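You operate a simulated robot arm through the tools that you are given. There is no shell and no other tool. Be economical: measure what you need, move in short steps, check, and stop when the job is done.

You run a simulated two-armed robot. Do the job below in one go: nothing can be reset, and whatever is moved stays where it is left.

TASK
Roll the trolley up and lay its tube in the vee blocks.
Fine: roll it toward the trestles, to within 3 cm of its end stop; the tube rides in the vee seat; the brake goes on before it comes off.
Where things are to end (x, y in the base frame): round tube within 30 mm of [1410, 2130].

Only the result counts: the job must be done as asked and must still hold three seconds after the hand-in. Knocking over, shifting, dropping, spilling or breaking anything else fails it.

THE ROBOT
Two 7-joint arms with two-finger parallel grippers on one trunk, on a base that drives. Base frame: it is fixed to the floor where the robot stands at the start and does not move with it; the origin is under the middle of the robot, x ahead of it, y to its left, z up. Readings come in mm, degrees, newtons and seconds.
The left shoulder is at the start at [50, 168, 1057], the right one opposite. With the tool pointing down near the work surface each hand reaches from about 200 to 660 mm from the robot's upright axis, wherever it stands, measured 20 degrees to its own side. Places, roughly: brake lever [500, 200, 700]; round tube [1750, 2250, 750]; trolley [600, 500, 500]; vee block [1500, 2250, 750]; vee blocks on the trestles [1400, 2100, 800]. Payload 1.57 kg a hand.
The tool frame of a hand sits at the grasp point between the pads (the TCP): z along the fingers, y along the line on which they close. The tips reach 30 mm beyond it. Largest opening 80 mm; finger width 17, thickness 12; the body of the gripper, 40 by 82 mm, starts 80 mm behind the TCP.
Orientation is that of the tool frame in the base frame, as [roll, pitch, yaw] about the fixed x, y, z axes, in that order (R = Rz(yaw) Ry(pitch) Rx(roll)). With the fingers straight down and closing along the base's y, the tool's x points along the base's -x, its y along +y and its z along -z.

THE INTERFACE
- The arms move only by the tool step_arm. It takes "left_plan", "right_plan" or both (then of equal length, played together; a hand with none holds still); each is a list of rows, each a list of 7 numbers: the turn, a rotation vector about the tool's x, y, z in units of 180 degrees (1.0 is 180 degrees), then the shift along the tool's x, y, z in units of 300 mm (1.0 is 300 mm), then the gripper command, from -1 (fully open) to 1 (shut), values between in proportion. In form: [[ax, ay, az, dx, dy, dz, fingers], ...]. A call has 1 to 8 rows; each row is the pose to reach, as a shift and turn from the pose commanded when the call began, along the tool's axes at that moment. A call with a number of a shift or a turn outside -1 to 1 is refused whole. Rows are played at 5 a second. More than 50 mm and 8.6 degrees between two rows, or a gripper value outside its range, and nothing of the call is played. A pose out of reach is approached as far as the arm can. The call stops where the force on the tool passes 40 N (or 10 N more than at its start, if that is more) or the arm is blocked; 0.2 s more then pass. Each finger travels about 45 mm/s and halts on what it meets, pressing with about 32 N; the grip force reading is that of the motor and also rises with nothing between the fingers. The clock runs only during rows and for 0.2 s after the last one: add rows that repeat a pose to give the fingers time. It gives the time, the measured TCP pose, the force on the tool (base axes), the opening and the grip force at its end, in the units of the frame above (readings bear some noise), with the torque about the TCP (base axes, N m) and any sound that the robot's microphone picked up.
- Cameras (640 x 400 px; columns grow to the right, rows downward): "scene" is now at [120.9, 29.3, 1267.8]; the picture's right is [0.26, -0.96, 0.00], its down [-0.56, -0.15, -0.81] and it looks along [0.78, 0.21, -0.58] (base axes); focal length 229 px, centre (320, 200). "left" rides on the left gripper at [72, 7, -122] in its tool frame; the picture's right is [-0.09, 1.00, 0.00], its down [-0.84, -0.08, -0.54] and it looks along [-0.54, -0.05, 0.84] (tool axes); focal length 238 px, centre (320, 200). "right" rides on the right gripper at [72, -7, -122] in its tool frame; the picture's right is [0.09, 1.00, 0.00], its down [-0.84, 0.08, -0.54] and it looks along [-0.54, 0.05, 0.84] (tool axes); focal length 238 px, centre (320, 200). There is no depth. A picture from a camera that has moved, and an enlarged one, comes with that camera's place and axes in the base frame and with its lens. The place of the scene camera against the robot may be out by one fixed shift of up to 12 mm in any direction.
- grab_frame(camera): a new picture of that camera. No time passes.
- raise_lower(by): slides the trunk up (or, below 0, down) by that many mm; the arms and the scene camera ride with it, the base frame stays. It gives what a move gives, with no picture.
- roll_base(legs): drives the robot by 1 to 6 legs, each [ahead, left, turn to the left] in mm, mm and degrees, along the robot's own axes; the way and the turn of a leg run together, so that a leg with both is an arc; at most 1500 mm and 180 degrees a leg. The arms and the cameras ride along, it lands a little off, and it stops where it bumps. It gives what a move gives.
- pan_tilt(pan, tilt): turns the head with the scene camera to pan (to the left, within 80 degrees either way) and tilt (down, from -29 to 69), counted from straight ahead of the robot. It gives what a move gives.
- inspect(camera, box): a new picture of the part [left, top, right, bottom] of that camera's present view, enlarged. No time passes.
- close_job(): hands the job in; it is judged then, once.

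Work in short steps. Places have to be worked out from the pictures, the camera data and where the tool is seen: move nearer, look again, correct. Check each grasp and each placing, and mend what went wrong. You have 120 turns and 92 pictures in all, those below and enlarged ones among them. Open the grippers and draw the arms clear of the work before you hand the job in, unless the task says otherwise; then end with one line.

The tools are called after ">>>" as name(argument=value, ...) on one line, values as JSON. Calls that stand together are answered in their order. step_arm: Moves the arms, as the interface text tells. Its arguments: {"type":"object","properties":{"left_plan":{"type":"array"},"right_plan":{"type":"array"}},"required":[]} The other tools are called the same way: raise_lower (by) slides the trunk up or down; roll_base (legs) drives the base; pan_tilt (pan, tilt) turns the head that bears the scene camera; grab_frame (camera) takes a picture; inspect (camera, box) takes an enlarged picture of a part of a camera's view; close_job () hands the job in.

At the start:

```text
clock: 0.0
left_tcp_pos: [376.8, 356.1, 1116.9]
left_ee_rot: [-180.0, 0.0, -180.0]
left_contact_force: [0.9, -0.5, 0.0]
left_torque: [0.02, -0.02, 0.0]
left_gripper_width: 80.2
left_grip_force: 0.0
right_tcp_pos: [348.3, -9.5, 1138.9]
right_ee_rot: [-180.0, -0.1, -179.9]
right_contact_force: [-0.2, -0.2, -0.3]
right_torque: [-0.02, 0.0, 0.01]
right_gripper_width: 80.0
right_grip_force: 0.1
trunk travel left (down, up): [-225.0, 218.0]
robot x, y, heading: [-0.7, -1.9, -0.1]
head pan, tilt: [15.3, 35.6]
```

scene: 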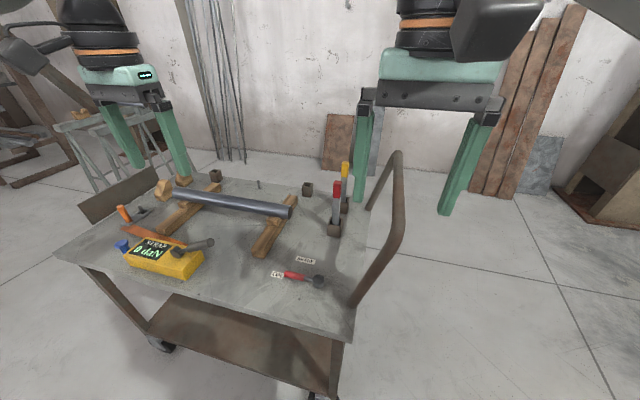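
right: 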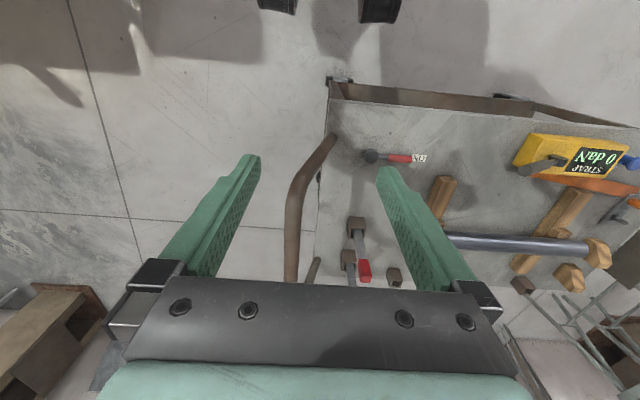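
left: 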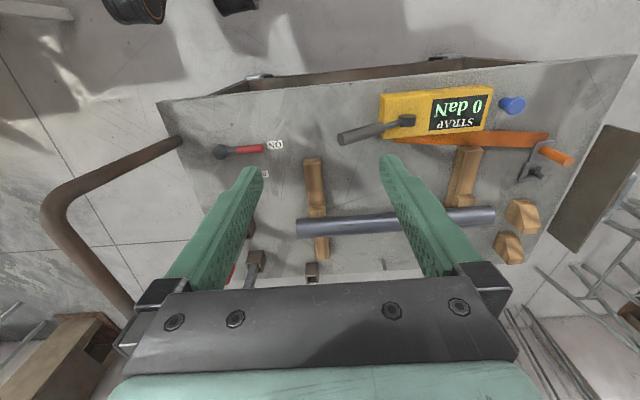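

The trolley holds a tube on two wooden bearers, a strap tensioner reading 0 daN, a red brake lever labelled ON/OFF, wedges and so on. I'll look at it closer and at the far left, where the trestles should be.

>>> inspect(camera="scene", box=[60, 150, 260, 290])

>>> inspect(camera="scene", box=[220, 150, 420, 290])

>>> inspect(camera="left", box=[300, 70, 640, 280])

>>> pan_tilt(pan=55, tilt=15)

>>> grab_frame(camera="scene")

```text
2.86 times, centred on (160, 220) of scene
camera zoom: at [120.9, 29.3, 1267.8], right [0.26, -0.96, 0.0], down [-0.56, -0.15, -0.81], along [0.78, 0.21, -0.58], focal length 655 px, centre (777, 143)
```

zoom: 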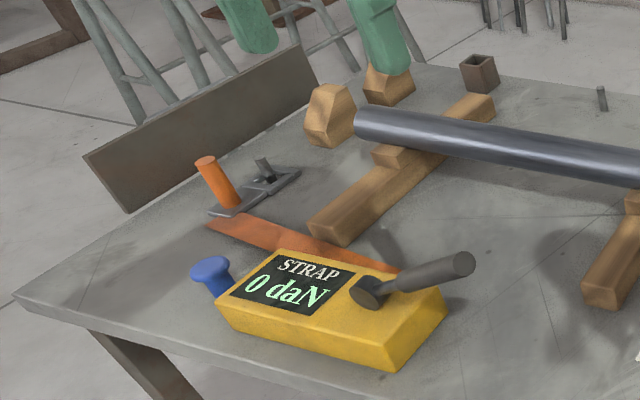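

```text
2.86 times, centred on (320, 220) of scene
camera zoom: at [120.9, 29.3, 1267.8], right [0.26, -0.96, 0.0], down [-0.56, -0.15, -0.81], along [0.78, 0.21, -0.58], focal length 655 px, centre (320, 143)
```

zoom: 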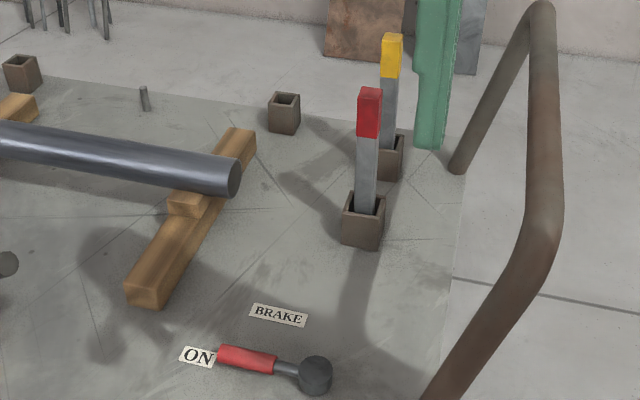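

```text
1.88 times, centred on (470, 175) of left
camera zoom: at [303.0, 362.8, 1238.9], right [0.09, 1.0, 0.0], down [0.84, -0.08, 0.54], along [0.54, -0.05, -0.84], focal length 449 px, centre (38, 247)
```

zoom: 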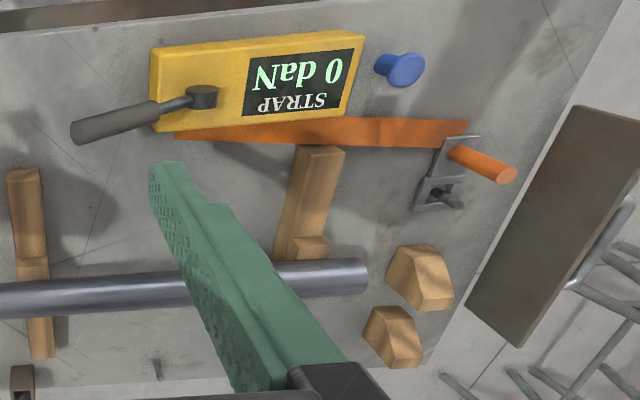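

```text
clock: 1.1
left_tcp_pos: [375.1, 356.0, 1117.5]
left_ee_rot: [-180.0, 0.0, -180.0]
left_contact_force: [-0.1, -0.5, -0.3]
left_torque: [-0.01, -0.02, -0.01]
left_gripper_width: 79.8
left_grip_force: 0.0
right_tcp_pos: [347.2, -9.4, 1138.7]
right_ee_rot: [-180.0, 0.0, -179.9]
right_contact_force: [-0.7, -0.6, 0.3]
right_torque: [0.0, 0.02, -0.05]
right_gripper_width: 80.0
right_grip_force: 0.2
trunk travel left (down, up): [-225.0, 218.0]
robot x, y, heading: [-2.5, 0.5, 0.2]
head pan, tilt: [55.0, 15.0]
```

```text
85 pictures are left
camera scene: at [89.9, 82.7, 1300.7], right [0.82, -0.57, 0.0], down [-0.15, -0.21, -0.97], along [0.55, 0.79, -0.26], focal length 229 px, centre (320, 200)
```

scene: 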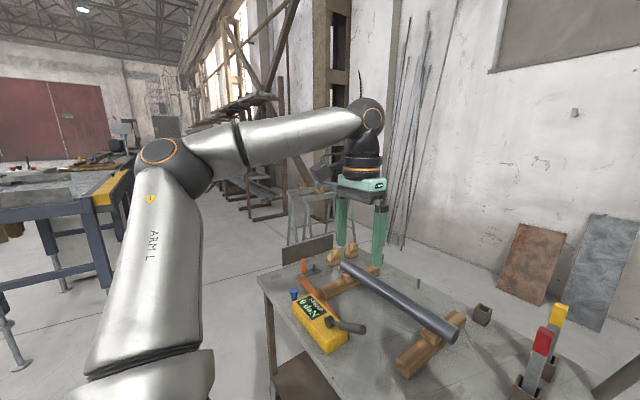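

The tube on the cart in front lies at about (665..713, 761..279), while the listed tube is near (1750, 2250). I'll zoom in on the trestles and look around from other head angles.

>>> inspect(camera="scene", box=[260, 160, 420, 270])

>>> pan_tilt(pan=80, tilt=20)

>>> grab_frame(camera="scene")

>>> pan_tilt(pan=10, tilt=60)

>>> grab_frame(camera="scene")

```text
3.64 times, centred on (340, 215) of scene
camera zoom: at [89.9, 82.7, 1300.7], right [0.82, -0.57, 0.0], down [-0.15, -0.21, -0.97], along [0.55, 0.79, -0.26], focal length 834 px, centre (247, 146)
```

zoom: 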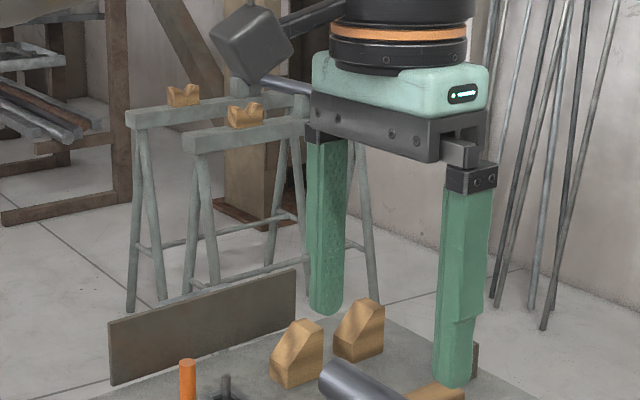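

```text
clock: 1.9
left_tcp_pos: [375.3, 356.6, 1117.7]
left_ee_rot: [-180.0, -0.1, -180.0]
left_contact_force: [0.1, 0.2, 0.4]
left_torque: [0.02, -0.01, -0.02]
left_gripper_width: 80.2
left_grip_force: 0.0
right_tcp_pos: [347.4, -8.5, 1139.7]
right_ee_rot: [-180.0, -0.1, 180.0]
right_contact_force: [0.2, 1.1, 0.4]
right_torque: [0.01, 0.01, 0.02]
right_gripper_width: 80.2
right_grip_force: 0.0
trunk travel left (down, up): [-225.0, 218.0]
robot x, y, heading: [-0.4, -2.1, 0.1]
head pan, tilt: [80.0, 20.0]
```

```text
83 pictures are left
camera scene: at [52.5, 97.9, 1292.6], right [0.98, -0.17, 0.0], down [-0.06, -0.34, -0.94], along [0.16, 0.93, -0.34], focal length 229 px, centre (320, 200)
```

scene: 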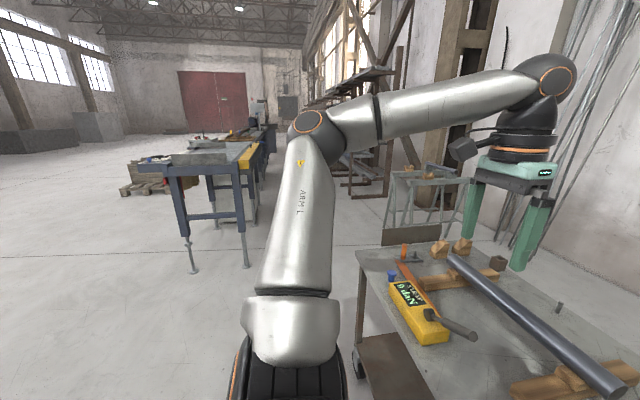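

```text
clock: 3.4
left_tcp_pos: [375.5, 356.9, 1116.9]
left_ee_rot: [179.9, 0.0, -179.9]
left_contact_force: [1.0, -0.3, -0.1]
left_torque: [-0.02, -0.03, 0.03]
left_gripper_width: 79.9
left_grip_force: 0.0
right_tcp_pos: [348.6, -7.9, 1139.1]
right_ee_rot: [179.9, 0.0, 179.9]
right_contact_force: [-0.1, 1.4, -0.7]
right_torque: [0.03, 0.02, 0.0]
right_gripper_width: 80.1
right_grip_force: 0.1
trunk travel left (down, up): [-225.0, 218.0]
robot x, y, heading: [1.2, -1.3, -0.0]
head pan, tilt: [10.0, 60.0]
```

```text
82 pictures are left
camera scene: at [101.9, 17.8, 1234.5], right [0.17, -0.98, 0.0], down [-0.85, -0.15, -0.5], along [0.49, 0.09, -0.87], focal length 229 px, centre (320, 200)
```

scene: 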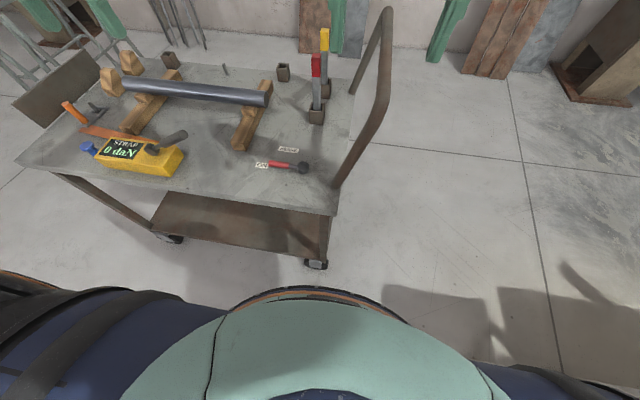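

Two trestles with V blocks stand near (1330–1400, 1860–2200), and the brake lever now points at ON. I'll drive sideways along the trolley to see the trestles and the end stop properly.

>>> roll_base(legs=[[-100, 0, 0], [0, 900, 0]])

>>> pan_tilt(pan=30, tilt=25)

>>> grab_frame(camera="scene")

>>> grab_frame(camera="right")

>>> grab_frame(camera="left")

```text
clock: 8.9
left_tcp_pos: [288.6, 1261.5, 1117.5]
left_ee_rot: [-180.0, 0.1, 179.3]
left_contact_force: [0.2, 0.0, -0.7]
left_torque: [0.01, -0.01, 0.0]
left_gripper_width: 79.9
left_grip_force: 0.0
right_tcp_pos: [255.9, 898.1, 1138.4]
right_ee_rot: [-180.0, 0.0, 179.3]
right_contact_force: [-0.8, -1.0, -0.4]
right_torque: [-0.02, -0.01, 0.02]
right_gripper_width: 79.9
right_grip_force: 0.1
trunk travel left (down, up): [-225.0, 218.0]
robot x, y, heading: [-92.6, 909.9, -0.7]
head pan, tilt: [10.0, 60.0]
```

```text
clock: 9.9
left_tcp_pos: [287.7, 1261.9, 1116.9]
left_ee_rot: [180.0, 0.1, 179.3]
left_contact_force: [-0.3, 0.3, -1.0]
left_torque: [0.0, 0.03, -0.01]
left_gripper_width: 80.1
left_grip_force: 0.0
right_tcp_pos: [255.1, 897.4, 1138.7]
right_ee_rot: [180.0, 0.0, 179.2]
right_contact_force: [0.3, 0.1, -0.4]
right_torque: [0.03, 0.0, 0.02]
right_gripper_width: 80.1
right_grip_force: 0.0
trunk travel left (down, up): [-225.0, 218.0]
robot x, y, heading: [-94.9, 908.5, -0.9]
head pan, tilt: [30.0, 25.0]
```

```text
81 pictures are left
camera scene: at [25.2, 960.7, 1284.5], right [0.49, -0.87, 0.0], down [-0.37, -0.21, -0.91], along [0.79, 0.44, -0.42], focal length 229 px, centre (320, 200)
```

scene: 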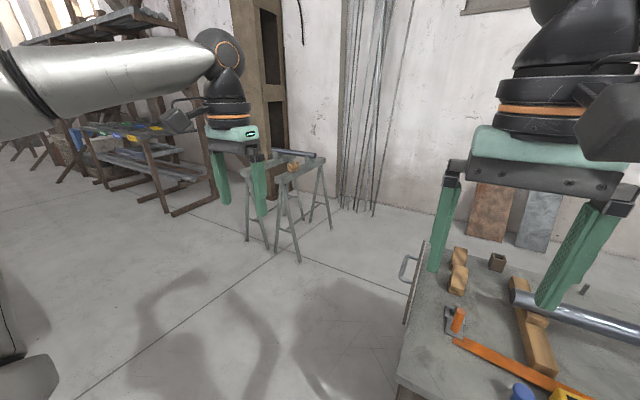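

```text
80 pictures are left
camera right: at [184.5, 891.3, 1260.7], right [-0.08, 1.0, 0.0], down [0.84, 0.07, 0.54], along [0.54, 0.04, -0.84], focal length 238 px, centre (320, 200)
```

right: 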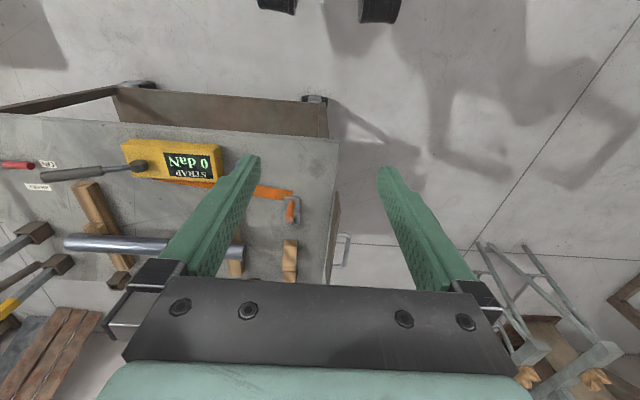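

```text
79 pictures are left
camera left: at [216.0, 1269.0, 1239.0], right [0.1, 0.99, 0.0], down [0.84, -0.09, 0.54], along [0.54, -0.06, -0.84], focal length 238 px, centre (320, 200)
```

left: 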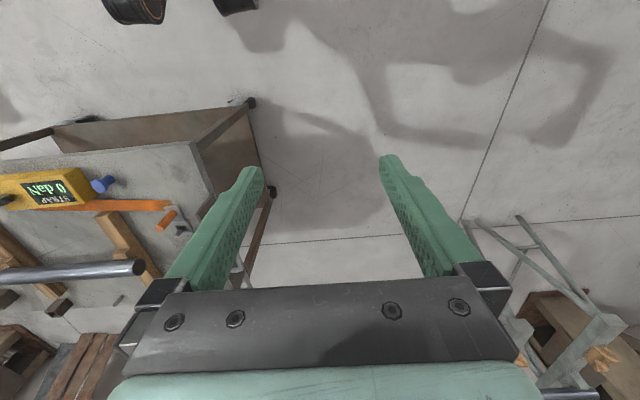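

There's another tube-like thing at the trestles and a grey handle on the trolley's far end plate. Zooming into both.

>>> inspect(camera="scene", box=[220, 130, 350, 270])

>>> inspect(camera="scene", box=[380, 220, 640, 400])

>>> inspect(camera="right", box=[0, 70, 360, 300])

```text
2.86 times, centred on (285, 200) of scene
camera zoom: at [25.2, 960.7, 1284.5], right [0.49, -0.87, 0.0], down [-0.37, -0.21, -0.91], along [0.79, 0.44, -0.42], focal length 655 px, centre (420, 200)
```

zoom: 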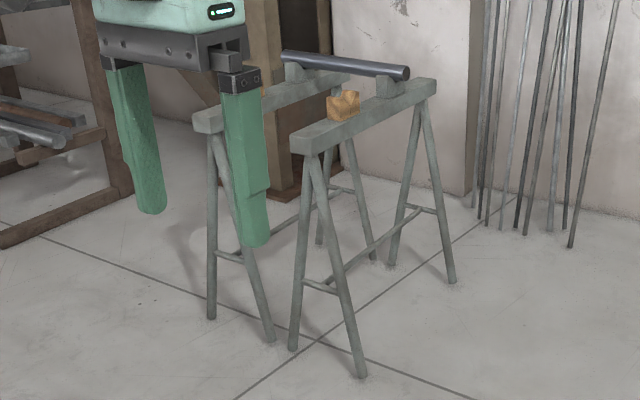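

```text
2.22 times, centred on (510, 310) of scene
camera zoom: at [25.2, 960.7, 1284.5], right [0.49, -0.87, 0.0], down [-0.37, -0.21, -0.91], along [0.79, 0.44, -0.42], focal length 510 px, centre (-102, -44)
```

zoom: 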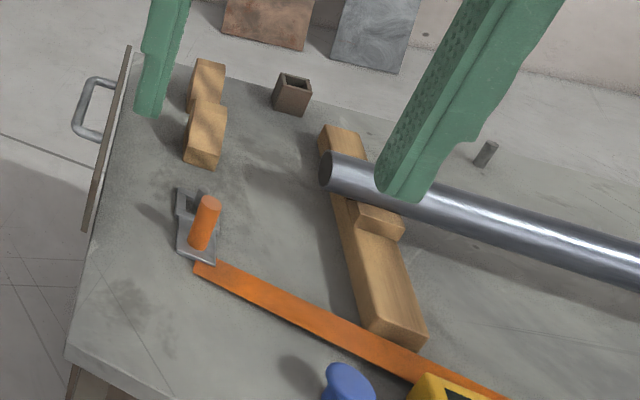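

```text
1.74 times, centred on (180, 185) of right
camera zoom: at [184.5, 891.3, 1260.7], right [-0.08, 1.0, 0.0], down [0.84, 0.07, 0.54], along [0.54, 0.04, -0.84], focal length 414 px, centre (564, 226)
```

zoom: 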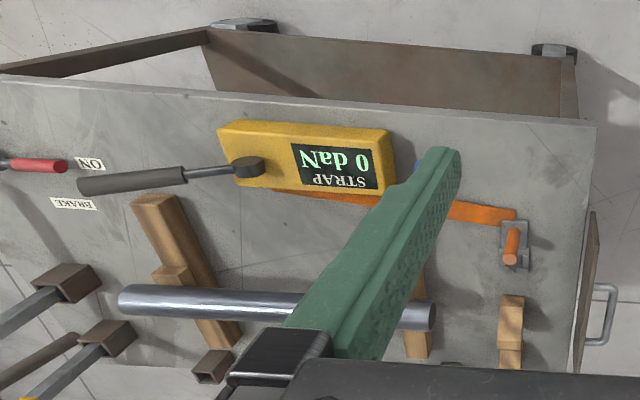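

A second tube already lies in grey blocks at x≈1750. The trolley's own tube must go in the empty wooden vees at x≈1410. I'll drive to the handle end of the trolley, facing +y, to view the tube seat end-on and then handle the brake and push bar.

>>> roll_base(legs=[[-50, 0, 0.8], [0, -1000, 0], [0, -750, 0], [0, 0, 90]])

>>> pan_tilt(pan=-30, tilt=35)

>>> grab_frame(camera="scene")

```text
clock: 17.4
left_tcp_pos: [235.1, -15.0, 1118.8]
left_ee_rot: [179.8, 0.2, 179.7]
left_contact_force: [0.0, -0.1, 0.4]
left_torque: [0.02, 0.04, 0.0]
left_gripper_width: 79.8
left_grip_force: 0.0
right_tcp_pos: [208.1, -378.7, 1140.3]
right_ee_rot: [179.9, 0.0, 179.7]
right_contact_force: [0.2, -0.7, -0.2]
right_torque: [-0.03, 0.04, 0.03]
right_gripper_width: 80.0
right_grip_force: 0.0
trunk travel left (down, up): [-225.0, 218.0]
robot x, y, heading: [-144.2, -368.3, -0.2]
head pan, tilt: [30.0, 25.0]
stopped in leg 3: the robot was blocked; the commanded pose is now the measured one
```

```text
clock: 18.7
left_tcp_pos: [235.8, -15.4, 1118.5]
left_ee_rot: [179.8, 0.3, 179.8]
left_contact_force: [-0.1, 0.0, 0.3]
left_torque: [-0.01, 0.01, 0.03]
left_gripper_width: 80.1
left_grip_force: 0.0
right_tcp_pos: [208.9, -379.7, 1139.5]
right_ee_rot: [179.8, 0.0, 179.8]
right_contact_force: [0.3, -0.2, 0.1]
right_torque: [0.01, -0.03, -0.03]
right_gripper_width: 80.2
right_grip_force: 0.1
trunk travel left (down, up): [-225.0, 218.0]
robot x, y, heading: [-146.2, -371.4, -0.0]
head pan, tilt: [-30.0, 35.0]
```

```text
75 pictures are left
camera scene: at [-27.6, -407.3, 1268.8], right [-0.5, -0.87, 0.0], down [-0.5, 0.29, -0.82], along [0.71, -0.41, -0.57], focal length 229 px, centre (320, 200)
```

scene: 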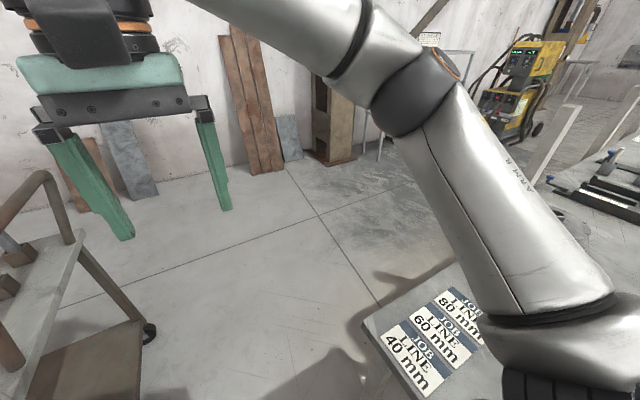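

The base was blocked by a small table with "JOB LINE 40/60/80 mm" cards. I back off and look at it.

>>> roll_base(legs=[[0, 80, 0]])

>>> pan_tilt(pan=-62, tilt=50)

>>> grab_frame(camera="scene")

```text
clock: 19.8
left_tcp_pos: [233.5, 66.2, 1118.6]
left_ee_rot: [179.8, 0.1, 179.9]
left_contact_force: [0.3, 0.3, -0.1]
left_torque: [-0.02, -0.02, 0.03]
left_gripper_width: 80.1
left_grip_force: 0.1
right_tcp_pos: [208.5, -299.3, 1140.3]
right_ee_rot: [179.9, 0.0, 179.8]
right_contact_force: [0.1, 0.3, -0.2]
right_torque: [-0.05, 0.0, -0.02]
right_gripper_width: 79.8
right_grip_force: 0.0
trunk travel left (down, up): [-225.0, 218.0]
robot x, y, heading: [-140.0, -289.7, -0.0]
head pan, tilt: [-30.0, 35.0]
```

```text
clock: 20.7
left_tcp_pos: [234.3, 63.4, 1118.8]
left_ee_rot: [179.6, 0.1, 179.8]
left_contact_force: [0.5, -0.6, 0.3]
left_torque: [0.0, 0.03, -0.03]
left_gripper_width: 80.3
left_grip_force: 0.1
right_tcp_pos: [207.9, -301.5, 1140.3]
right_ee_rot: [179.7, 0.0, 179.9]
right_contact_force: [0.2, 0.3, 0.5]
right_torque: [0.03, 0.0, 0.0]
right_gripper_width: 79.7
right_grip_force: 0.0
trunk travel left (down, up): [-225.0, 218.0]
robot x, y, heading: [-141.2, -285.1, 0.2]
head pan, tilt: [-62.0, 50.0]
```

```text
74 pictures are left
camera scene: at [-67.7, -352.0, 1247.1], right [-0.88, -0.47, 0.0], down [-0.36, 0.68, -0.64], along [0.3, -0.57, -0.77], focal length 229 px, centre (320, 200)
```

scene: 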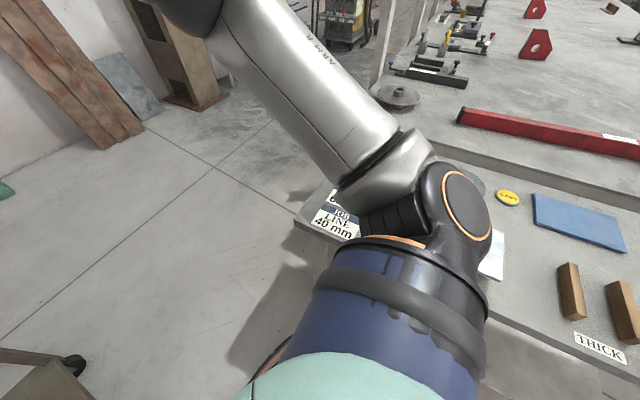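

The bench stands clear at y<−640 and its items look in place. The handle's near post can be gripped from the trolley's near side, so I return to about (0,−100) and look at the tube obliquely.

>>> roll_base(legs=[[0, 185, 0], [130, 0, 0]])

>>> pan_tilt(pan=30, tilt=40)

>>> grab_frame(camera="scene")

>>> inspect(camera="scene", box=[240, 110, 440, 250])

>>> grab_frame(camera="left")

>>> grab_frame(camera="right")

```text
clock: 23.1
left_tcp_pos: [362.1, 245.4, 1119.0]
left_ee_rot: [179.8, 0.2, 179.7]
left_contact_force: [0.4, 1.2, -0.1]
left_torque: [0.01, 0.01, -0.02]
left_gripper_width: 80.1
left_grip_force: 0.0
right_tcp_pos: [335.3, -118.4, 1140.4]
right_ee_rot: [179.8, -0.1, 179.8]
right_contact_force: [0.6, 0.1, 0.0]
right_torque: [-0.04, 0.0, 0.04]
right_gripper_width: 80.0
right_grip_force: 0.0
trunk travel left (down, up): [-225.0, 218.0]
robot x, y, heading: [-11.6, -110.7, -0.1]
head pan, tilt: [-62.0, 50.0]
```

```text
clock: 24.8
left_tcp_pos: [362.7, 245.9, 1119.4]
left_ee_rot: [179.8, 0.1, 179.8]
left_contact_force: [0.4, 1.2, 1.3]
left_torque: [0.0, 0.01, 0.03]
left_gripper_width: 79.8
left_grip_force: 0.1
right_tcp_pos: [335.0, -118.3, 1140.5]
right_ee_rot: [179.8, 0.0, 179.7]
right_contact_force: [-0.9, 0.9, 1.0]
right_torque: [-0.03, 0.0, 0.02]
right_gripper_width: 80.0
right_grip_force: 0.1
trunk travel left (down, up): [-225.0, 218.0]
robot x, y, heading: [-14.5, -110.4, 0.2]
head pan, tilt: [30.0, 40.0]
```

```text
73 pictures are left
camera scene: at [96.5, -59.2, 1261.2], right [0.5, -0.87, 0.0], down [-0.56, -0.32, -0.77], along [0.66, 0.38, -0.64], focal length 229 px, centre (320, 200)
```

scene: 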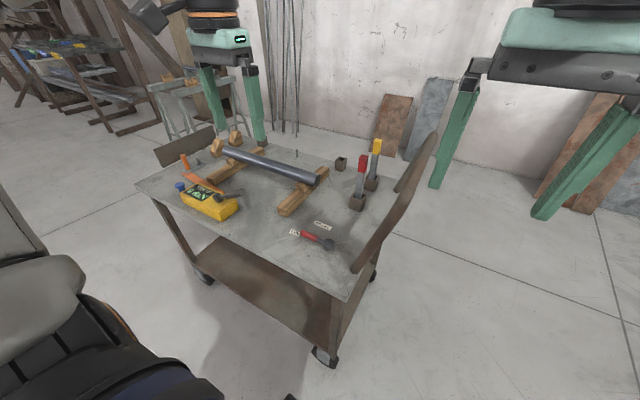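

```text
2.86 times, centred on (340, 180) of scene
camera zoom: at [96.5, -59.2, 1261.2], right [0.5, -0.87, 0.0], down [-0.56, -0.32, -0.77], along [0.66, 0.38, -0.64], focal length 655 px, centre (263, 257)
```

zoom: 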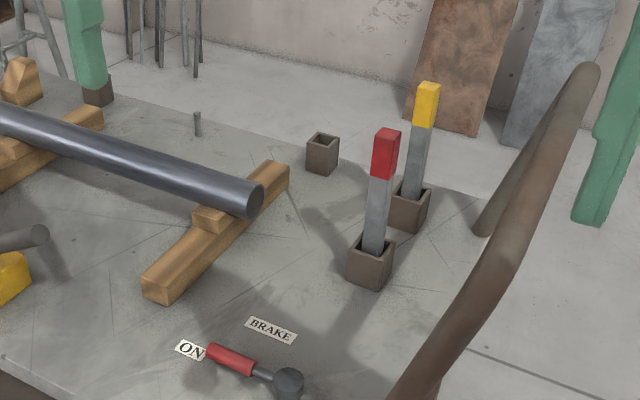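

```text
71 pictures are left
camera left: at [289.0, 252.7, 1240.5], right [0.1, 1.0, 0.0], down [0.83, -0.08, 0.54], along [0.54, -0.05, -0.84], focal length 238 px, centre (320, 200)
```

left: 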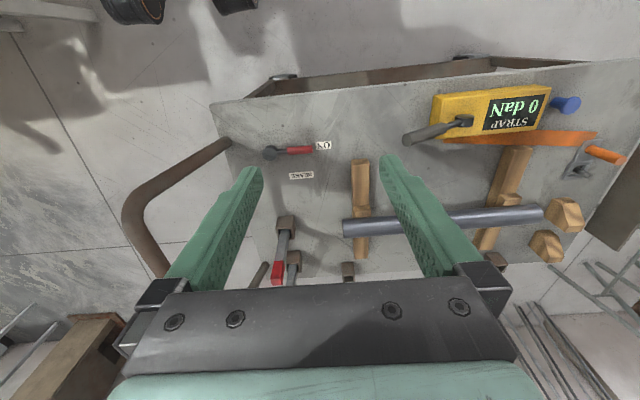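

```text
70 pictures are left
camera right: at [263.9, -125.2, 1261.7], right [-0.09, 1.0, 0.0], down [0.84, 0.07, 0.54], along [0.54, 0.05, -0.84], focal length 238 px, centre (320, 200)
```

right: 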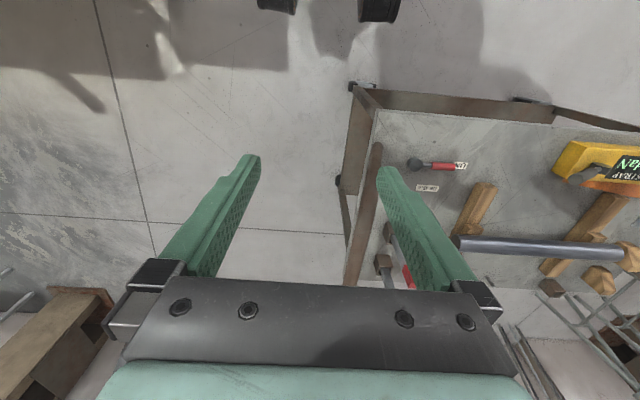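

The handle's top bar runs along x at about y=−33, z≈960. I extend the left hand forward to look down on the tube seats.

>>> step_arm(left_plan=[[0, 0, 0, -0.15, 0.04, 0, -1], [0, 0, 0, -0.3, 0.08, 0, -1], [0, 0, 0, -0.45, 0.12, 0, -1], [0, 0, 0, -0.6, 0.16, 0, -1], [0, 0, 0, -0.75, 0.2, 0, -1], [0, 0, 0, -0.88, 0.24, 0, -1]])

>>> grab_frame(camera="left")

>>> inspect(camera="left", box=[180, 60, 500, 250])

```text
clock: 26.2
left_tcp_pos: [519.3, 297.0, 1093.4]
left_ee_rot: [179.7, 0.3, 179.8]
left_contact_force: [1.5, -0.2, 0.1]
left_torque: [-0.03, 0.01, 0.01]
left_gripper_width: 80.0
left_grip_force: 0.0
left hand out of reach, approached as far as the arm can: row 4, 5, 6
right_tcp_pos: [334.7, -118.0, 1139.9]
right_ee_rot: [179.8, 0.1, 179.7]
right_contact_force: [0.6, -0.3, -0.2]
right_torque: [-0.01, -0.04, 0.0]
right_gripper_width: 80.0
right_grip_force: 0.0
trunk travel left (down, up): [-225.0, 218.0]
robot x, y, heading: [-10.0, -108.0, -0.0]
head pan, tilt: [30.0, 40.0]
```

```text
69 pictures are left
camera left: at [445.9, 303.8, 1214.1], right [0.1, 1.0, 0.01], down [0.83, -0.08, 0.55], along [0.54, -0.05, -0.84], focal length 238 px, centre (320, 200)
```

left: 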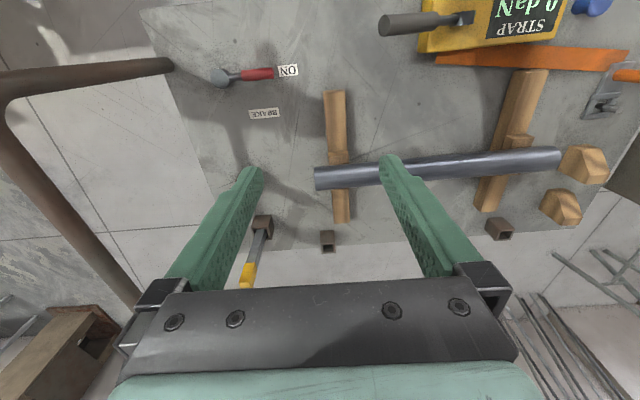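

```text
2.00 times, centred on (340, 155) of left
camera zoom: at [445.9, 303.8, 1214.1], right [0.1, 1.0, 0.01], down [0.83, -0.08, 0.55], along [0.54, -0.05, -0.84], focal length 477 px, centre (280, 290)
```

zoom: 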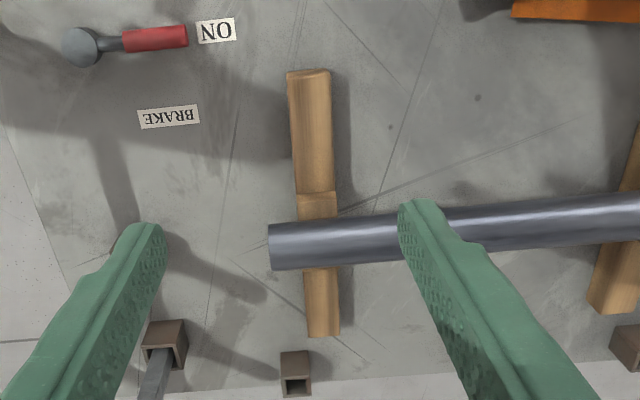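

The tube lies on two bearers against cleats, along y. Now the brake lever: pivot about (475,133,755), grip end about (477,220). Closer views to see how it turns.

>>> inspect(camera="left", box=[190, 40, 320, 130])

>>> inspect(camera="scene", box=[270, 200, 370, 270])

```text
4.44 times, centred on (255, 85) of left
camera zoom: at [445.9, 303.8, 1214.1], right [0.1, 1.0, 0.01], down [0.83, -0.08, 0.55], along [0.54, -0.05, -0.84], focal length 1059 px, centre (609, 711)
```

zoom: 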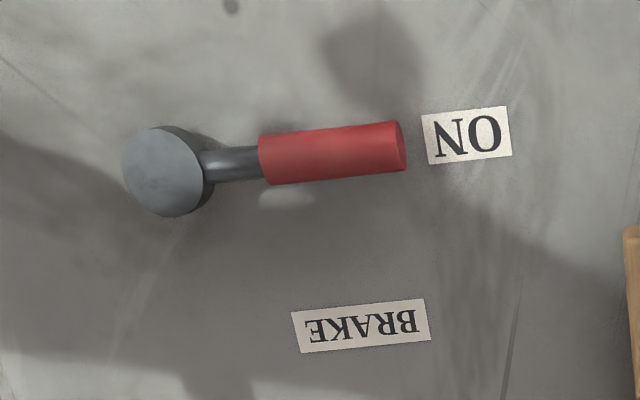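

```text
5.71 times, centred on (320, 235) of scene
camera zoom: at [96.2, -59.4, 1261.3], right [0.5, -0.87, 0.0], down [-0.56, -0.32, -0.77], along [0.66, 0.38, -0.64], focal length 1310 px, centre (320, 0)
```

zoom: 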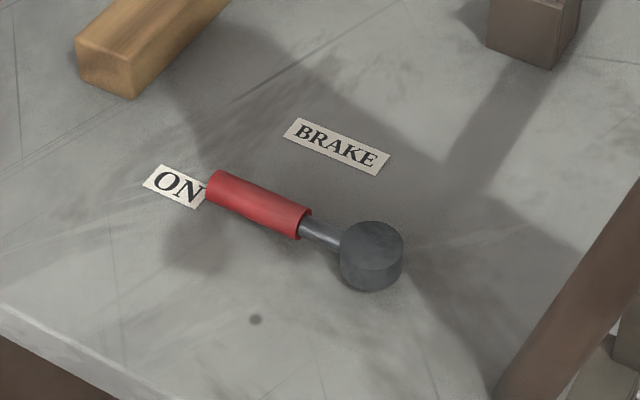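

The lever is a horizontal arm on a vertical pivot. A dot on the near side may mark the other position. I bring the left hand back above the lever with closed fingers.

>>> step_arm(left_plan=[[0, 0, 0, 0.1, -0.1, 0, 1], [0, 0, 0, 0.2, -0.2, 0, 1], [0, 0, 0, 0.3, -0.3, 0, 1], [0, 0, 0, 0.3, -0.3, 0, 1], [0, 0, 0, 0.3, -0.3, 0, 1]])

```text
clock: 27.4
left_tcp_pos: [429.0, 203.3, 1092.2]
left_ee_rot: [179.9, 0.1, 179.8]
left_contact_force: [0.1, -0.2, -0.2]
left_torque: [-0.02, 0.0, 0.0]
left_gripper_width: 0.0
left_grip_force: 14.6
right_tcp_pos: [334.6, -118.1, 1140.7]
right_ee_rot: [179.8, 0.0, 179.8]
right_contact_force: [-0.2, 0.0, -0.3]
right_torque: [-0.03, 0.0, 0.01]
right_gripper_width: 79.9
right_grip_force: 0.1
trunk travel left (down, up): [-225.0, 218.0]
robot x, y, heading: [-13.4, -106.0, 0.0]
head pan, tilt: [30.0, 40.0]
```

Clamped commands equal the measured pose. Now move +83 mm in x and down to z≈850 beside the lever's far side.

>>> step_arm(left_plan=[[0, 0, 0, -0.1, 0, 0.1, 1], [0, 0, 0, -0.2, 0, 0.2, 1], [0, 0, 0, -0.277, 0, 0.34, 1], [0, 0, 0, -0.277, 0, 0.49, 1], [0, 0, 0, -0.277, 0, 0.64, 1], [0, 0, 0, -0.277, 0, 0.8, 1]])

>>> grab_frame(camera="left")

>>> inspect(camera="scene", box=[240, 150, 400, 260])

```text
clock: 28.8
left_tcp_pos: [513.7, 203.7, 853.5]
left_ee_rot: [179.9, 0.2, 179.7]
left_contact_force: [-0.3, -0.5, 0.4]
left_torque: [0.05, 0.02, 0.03]
left_gripper_width: 0.1
left_grip_force: 21.0
right_tcp_pos: [335.8, -118.2, 1141.1]
right_ee_rot: [179.9, 0.0, 179.7]
right_contact_force: [-0.3, 0.8, -0.4]
right_torque: [-0.04, -0.02, -0.03]
right_gripper_width: 80.2
right_grip_force: 0.1
trunk travel left (down, up): [-225.0, 218.0]
robot x, y, heading: [-11.8, -103.6, 0.2]
head pan, tilt: [30.0, 40.0]
```

```text
65 pictures are left
camera left: at [440.1, 210.3, 973.9], right [0.1, 1.0, 0.0], down [0.83, -0.08, 0.55], along [0.54, -0.05, -0.84], focal length 238 px, centre (320, 200)
```

left: 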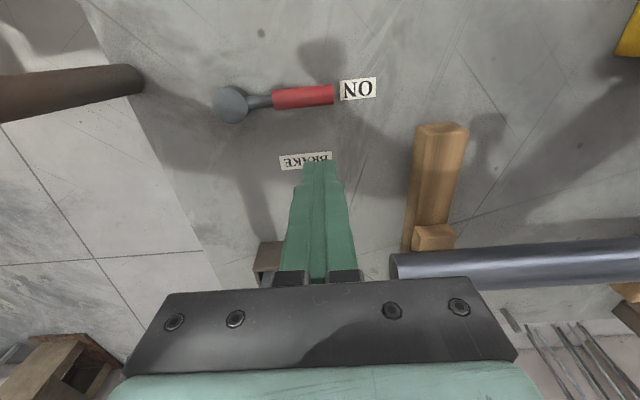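

```text
3.64 times, centred on (320, 205) of scene
camera zoom: at [96.7, -59.0, 1261.2], right [0.5, -0.87, 0.0], down [-0.56, -0.32, -0.77], along [0.66, 0.38, -0.64], focal length 834 px, centre (320, 182)
```

zoom: 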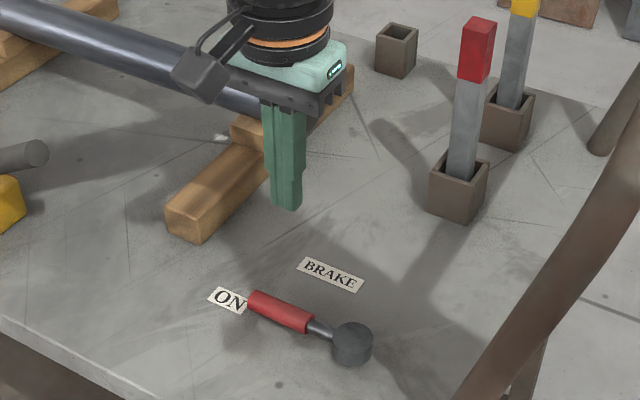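

Lever sits at z≈735, handle tip at about (479,219). I lower so the fingertips are around z≈725 on the far side of the handle, then look.

>>> step_arm(left_plan=[[0, 0, 0, 0, 0, 0.13, 1], [0, 0, 0, 0, 0, 0.26, 1], [0, 0, 0, 0, 0, 0.33, 1]])

>>> inspect(camera="left", box=[160, 20, 440, 220])

>>> inspect(camera="scene", box=[240, 170, 400, 280])

```text
clock: 29.6
left_tcp_pos: [497.5, 210.5, 765.7]
left_ee_rot: [179.8, 0.3, 179.7]
left_contact_force: [0.1, -0.7, 0.3]
left_torque: [-0.01, -0.03, -0.02]
left_gripper_width: 0.0
left_grip_force: 21.2
left hand out of reach, approached as far as the arm can: row 2, 3
right_tcp_pos: [335.5, -118.6, 1138.5]
right_ee_rot: [179.8, 0.0, 179.7]
right_contact_force: [0.9, 0.4, 0.2]
right_torque: [0.03, 0.01, 0.0]
right_gripper_width: 79.9
right_grip_force: 0.0
trunk travel left (down, up): [-225.0, 218.0]
robot x, y, heading: [-13.2, -109.8, -0.1]
head pan, tilt: [30.0, 40.0]
```

```text
2.00 times, centred on (300, 120) of left
camera zoom: at [424.4, 216.5, 886.5], right [0.1, 1.0, 0.0], down [0.83, -0.08, 0.55], along [0.54, -0.05, -0.84], focal length 477 px, centre (360, 360)
```

zoom: 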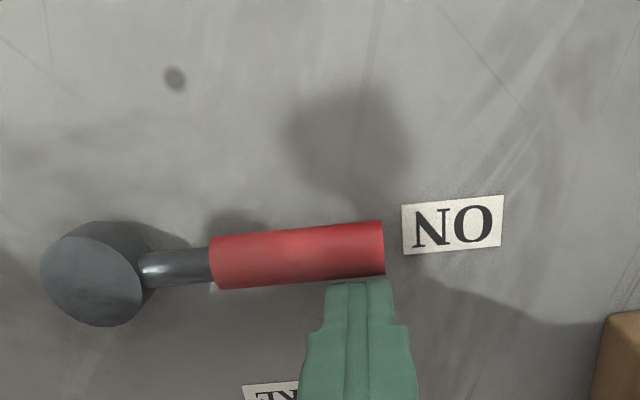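

```text
3.64 times, centred on (320, 225) of scene
camera zoom: at [96.5, -59.3, 1261.2], right [0.5, -0.87, 0.0], down [-0.56, -0.32, -0.77], along [0.66, 0.38, -0.64], focal length 834 px, centre (320, 109)
```

zoom: 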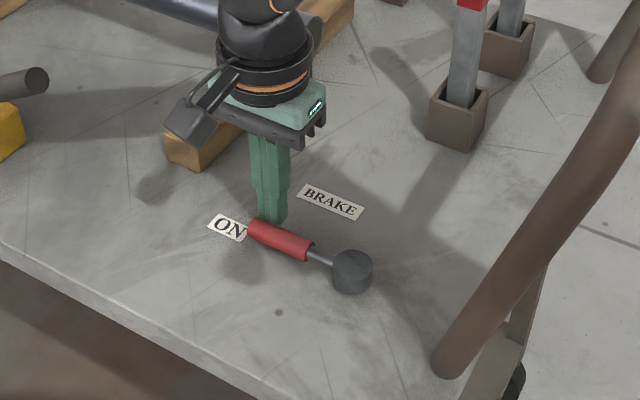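

The arm is near its reach limit, so I raise the hand 150 mm and lower the trunk by 170 mm to work from a better height.

>>> step_arm(left_plan=[[0, 0, 0, 0, 0, -0.16, 1], [0, 0, 0, -0.05, -0.03, -0.32, 1], [0, 0, 0, -0.05, -0.03, -0.5, 1], [0, 0, 0, -0.05, -0.03, -0.5, 1]])

>>> raise_lower(by=-170)

>>> inspect(camera="left", box=[160, 20, 440, 220])

>>> grab_frame(camera="scene")

```text
refused: row 2 steps farther than a row can; nothing moved
```

```text
clock: 30.2
left_tcp_pos: [497.5, 210.8, 750.5]
left_ee_rot: [179.7, 0.2, 179.7]
left_contact_force: [-8.3, -0.3, 13.1]
left_torque: [-0.06, 0.4, -0.05]
left_gripper_width: 0.0
left_grip_force: 21.6
right_tcp_pos: [334.1, -118.4, 1118.2]
right_ee_rot: [179.8, 0.0, 179.8]
right_contact_force: [-0.1, 0.3, -0.6]
right_torque: [-0.02, 0.03, -0.01]
right_gripper_width: 79.8
right_grip_force: 0.1
trunk travel left (down, up): [-203.0, 240.0]
robot x, y, heading: [-14.5, -109.4, 0.0]
head pan, tilt: [30.0, 40.0]
stopped: the force on the tool passed its limit (the readings are from after the stop); the commanded pose is now the measured one
```

```text
2.00 times, centred on (300, 120) of left
camera zoom: at [424.3, 216.3, 871.1], right [0.1, 1.0, 0.01], down [0.83, -0.08, 0.55], along [0.54, -0.05, -0.84], focal length 477 px, centre (360, 360)
```

zoom: 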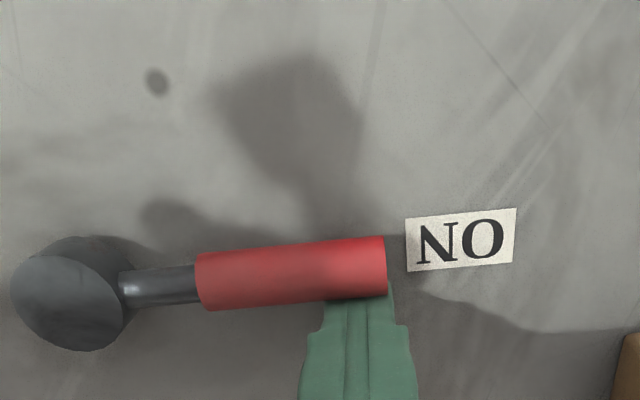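

```text
60 pictures are left
camera scene: at [95.2, -59.4, 1238.8], right [0.5, -0.87, 0.0], down [-0.56, -0.32, -0.77], along [0.66, 0.38, -0.64], focal length 229 px, centre (320, 200)
```

scene: 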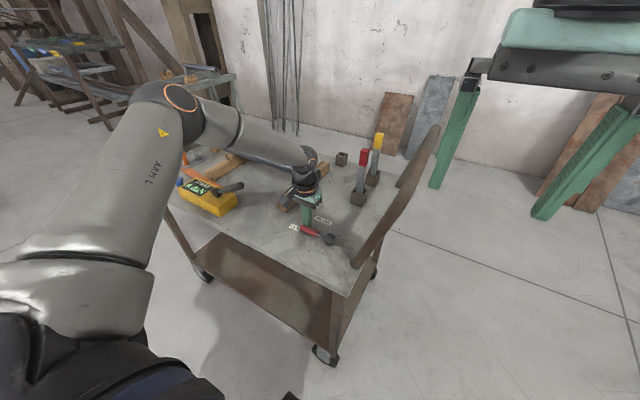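

That lowered only until the tips touched (z≈720). I lift the hand clear now, in legal steps.

>>> step_arm(left_plan=[[0, 0, 0, 0, 0, -0.15, 1], [0, 0, 0, -0.04, 0, -0.3, 1], [0, 0, 0, -0.04, 0, -0.45, 1], [0, 0, 0, -0.04, 0, -0.6, 1]])

```text
clock: 31.2
left_tcp_pos: [508.9, 208.2, 929.0]
left_ee_rot: [179.7, 0.3, 179.7]
left_contact_force: [-0.3, 0.0, 0.4]
left_torque: [0.01, -0.01, 0.02]
left_gripper_width: 0.0
left_grip_force: 21.7
right_tcp_pos: [334.7, -118.6, 1117.8]
right_ee_rot: [179.8, 0.1, 179.7]
right_contact_force: [0.6, -0.3, -0.1]
right_torque: [-0.01, 0.01, -0.01]
right_gripper_width: 80.2
right_grip_force: 0.2
trunk travel left (down, up): [-203.0, 240.0]
robot x, y, heading: [-15.8, -106.3, 0.1]
head pan, tilt: [30.0, 40.0]
```

Hand free at z=929. Lower the trunk 140 mm.

>>> raise_lower(by=-140)

```text
clock: 32.9
left_tcp_pos: [509.2, 207.4, 789.1]
left_ee_rot: [179.7, 0.3, 179.7]
left_contact_force: [0.0, -0.5, 0.7]
left_torque: [0.01, 0.0, 0.01]
left_gripper_width: 0.0
left_grip_force: 21.7
right_tcp_pos: [335.5, -117.8, 977.6]
right_ee_rot: [179.8, 0.1, 179.6]
right_contact_force: [0.4, 0.3, 0.2]
right_torque: [0.01, -0.02, 0.01]
right_gripper_width: 80.1
right_grip_force: 0.0
trunk travel left (down, up): [-63.0, 380.0]
robot x, y, heading: [-17.1, -106.0, 0.1]
head pan, tilt: [30.0, 40.0]
```

Lower to tips ≈726 and push the handle toward −x gently.

>>> step_arm(left_plan=[[0, 0, 0, -0.02, 0, 0.06, 1], [0, 0, 0, -0.02, 0, 0.115, 1], [0, 0, 0, 0.03, 0, 0.115, 1], [0, 0, 0, 0.08, 0, 0.115, 1], [0, 0, 0, 0.13, 0, 0.115, 1], [0, 0, 0, 0.18, 0, 0.115, 1]])

>>> inspect(camera="left", box=[160, 20, 440, 220])

```text
clock: 34.3
left_tcp_pos: [454.4, 207.5, 753.3]
left_ee_rot: [179.7, 0.3, 179.7]
left_contact_force: [1.1, 1.0, 0.8]
left_torque: [-0.02, 0.02, 0.01]
left_gripper_width: 0.0
left_grip_force: 21.3
right_tcp_pos: [335.2, -118.5, 978.0]
right_ee_rot: [179.8, 0.0, 179.7]
right_contact_force: [-0.9, 0.6, -0.1]
right_torque: [-0.01, 0.02, -0.02]
right_gripper_width: 80.3
right_grip_force: 0.1
trunk travel left (down, up): [-63.0, 380.0]
robot x, y, heading: [-15.2, -108.6, -0.0]
head pan, tilt: [30.0, 40.0]
```

```text
2.00 times, centred on (300, 120) of left
camera zoom: at [382.1, 214.6, 874.3], right [0.1, 1.0, 0.01], down [0.83, -0.08, 0.55], along [0.54, -0.05, -0.84], focal length 477 px, centre (360, 360)
```

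zoom: 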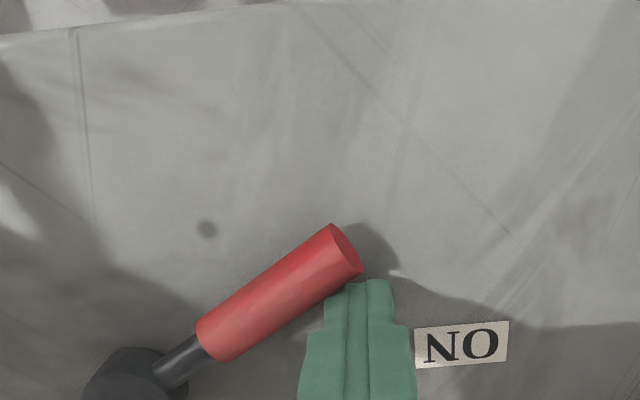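

The lever turns freely toward −x. I follow the arc round to about 90°.

>>> step_arm(left_plan=[[0, 0, 0, 0.063, -0.053, 0, 1], [0, 0, 0, 0.117, -0.098, 0, 1], [0, 0, 0, 0.153, -0.155, 0, 1], [0, 0, 0, 0.18, -0.215, 0, 1], [0, 0, 0, 0.187, -0.24, 0, 1], [0, 0, 0, 0.187, -0.26, 0, 1]])

>>> inspect(camera="left", box=[160, 20, 440, 220])

>>> inspect(camera="scene", box=[240, 150, 440, 290])

```text
clock: 35.6
left_tcp_pos: [400.7, 142.7, 753.7]
left_ee_rot: [178.5, 0.6, -179.8]
left_contact_force: [-1.5, 9.4, 2.3]
left_torque: [0.13, 0.03, 0.01]
left_gripper_width: 0.0
left_grip_force: 21.1
right_tcp_pos: [335.2, -116.6, 976.2]
right_ee_rot: [179.7, 0.0, 179.9]
right_contact_force: [-0.6, -1.4, -0.5]
right_torque: [0.0, 0.01, -0.01]
right_gripper_width: 80.0
right_grip_force: 0.1
trunk travel left (down, up): [-63.0, 380.0]
robot x, y, heading: [-15.8, -111.0, 0.5]
head pan, tilt: [30.0, 40.0]
stopped in row 6 (left hand): the force on the tool passed its limit (the readings are from after the stop); the commanded pose is now the measured one
```

```text
2.00 times, centred on (300, 120) of left
camera zoom: at [327.4, 146.2, 874.2], right [0.09, 1.0, 0.03], down [0.83, -0.09, 0.55], along [0.55, -0.03, -0.84], focal length 477 px, centre (360, 360)
```

zoom: 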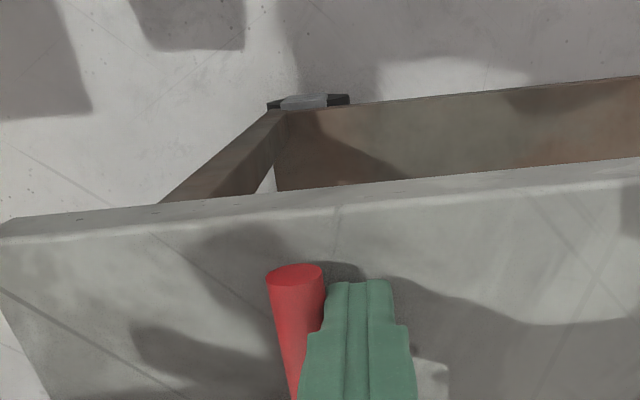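

```text
2.86 times, centred on (340, 220) of scene
camera zoom: at [96.3, -57.7, 1098.7], right [0.5, -0.86, 0.0], down [-0.56, -0.32, -0.77], along [0.66, 0.39, -0.64], focal length 655 px, centre (263, 143)
```

zoom: 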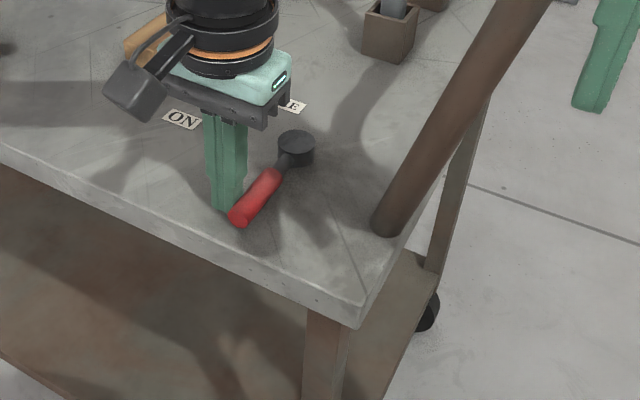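

The lever hit its limit pointing −x: brake off. I draw the left hand off and up, and bring the right hand up and over the handle bar.

>>> step_arm(left_plan=[[0, 0, 0, 0, 0.04, 0, 1], [0, 0, 0, 0, 0.06, -0.12, 1], [0, 0, 0, 0, 0.06, -0.27, 1], [0, 0, 0, 0, 0.06, -0.42, 1], [0, 0, 0, 0, 0.1, -0.55, 1], [0, 0, 0, 0, 0.2, -0.65, 1], [0, 0, 0, 0, 0.3, -0.65, 1], [0, 0, 0, 0, 0.4, -0.65, 1]], right_plan=[[0, 0, 0, 0, 0, -0.15, -1], [0, 0, 0, 0, 0, -0.3, -1], [0, 0, 0, -0.12, 0.05, -0.36, -1], [0, 0, 0, -0.25, 0.1, -0.36, -1], [0, 0, 0, -0.38, 0.15, -0.36, -1], [0, 0, 0, -0.5, 0.2, -0.36, -1], [0, 0, 0, -0.6, 0.28, -0.36, -1], [0, 0, 0, -0.6, 0.28, -0.36, -1]])

>>> grab_frame(camera="right")

>>> grab_frame(camera="scene")

```text
clock: 37.4
left_tcp_pos: [400.7, 257.2, 949.4]
left_ee_rot: [178.7, 0.6, -179.9]
left_contact_force: [0.2, -0.3, -0.2]
left_torque: [0.0, -0.01, 0.01]
left_gripper_width: 0.1
left_grip_force: 20.7
right_tcp_pos: [420.9, -72.3, 1022.1]
right_ee_rot: [179.7, 0.1, 179.9]
right_contact_force: [-0.5, 0.9, -0.1]
right_torque: [-0.01, 0.0, 0.02]
right_gripper_width: 80.2
right_grip_force: 0.1
right hand out of reach, approached as far as the arm can: row 3, 4, 5, 6, 7, 8
trunk travel left (down, up): [-63.0, 380.0]
robot x, y, heading: [-14.6, -106.7, 0.1]
head pan, tilt: [30.0, 40.0]
```

```text
56 pictures are left
camera right: at [351.1, -80.5, 1144.2], right [-0.09, 1.0, 0.0], down [0.84, 0.07, 0.54], along [0.54, 0.05, -0.84], focal length 238 px, centre (320, 200)
```

right: 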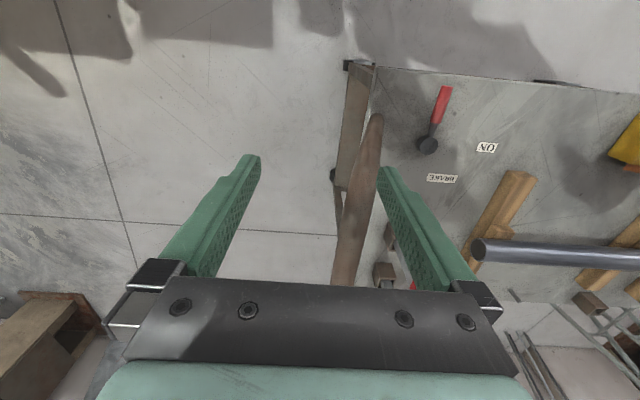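

```text
55 pictures are left
camera scene: at [96.5, -58.1, 1098.8], right [0.5, -0.86, 0.0], down [-0.56, -0.32, -0.77], along [0.66, 0.38, -0.64], focal length 229 px, centre (320, 200)
```

scene: 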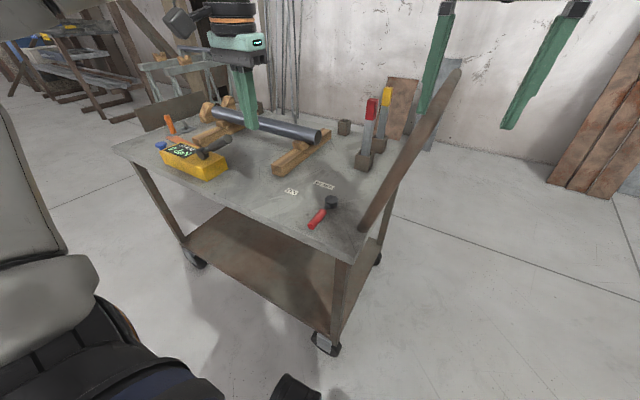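

The right hand lacks reach with the trunk low. Raise the trunk 200 mm and shift the base left 180 mm and slightly forward so the bar is on the right hand's side.

>>> raise_lower(by=200)

>>> roll_base(legs=[[0, 180, 0], [40, 0, 0]])

```text
clock: 39.6
left_tcp_pos: [400.2, 256.1, 1150.0]
left_ee_rot: [178.7, 0.5, -179.8]
left_contact_force: [0.3, -0.2, 0.3]
left_torque: [0.01, 0.0, -0.01]
left_gripper_width: 0.0
left_grip_force: 20.8
right_tcp_pos: [423.1, -73.8, 1221.8]
right_ee_rot: [179.8, 0.1, 179.8]
right_contact_force: [0.0, 0.1, 0.3]
right_torque: [0.01, -0.02, 0.01]
right_gripper_width: 80.3
right_grip_force: 0.1
trunk travel left (down, up): [-263.0, 180.0]
robot x, y, heading: [-14.8, -109.5, 0.0]
head pan, tilt: [30.0, 40.0]
```

```text
clock: 41.6
left_tcp_pos: [439.9, 439.3, 1148.5]
left_ee_rot: [178.6, 0.5, -179.8]
left_contact_force: [0.6, -0.8, 0.1]
left_torque: [0.02, 0.01, -0.01]
left_gripper_width: 0.0
left_grip_force: 21.8
right_tcp_pos: [462.6, 107.9, 1221.8]
right_ee_rot: [179.8, 0.0, 179.9]
right_contact_force: [-0.3, 0.1, 0.3]
right_torque: [-0.04, 0.0, 0.01]
right_gripper_width: 79.9
right_grip_force: 0.0
trunk travel left (down, up): [-263.0, 180.0]
robot x, y, heading: [27.7, 75.0, 0.0]
head pan, tilt: [30.0, 40.0]
```

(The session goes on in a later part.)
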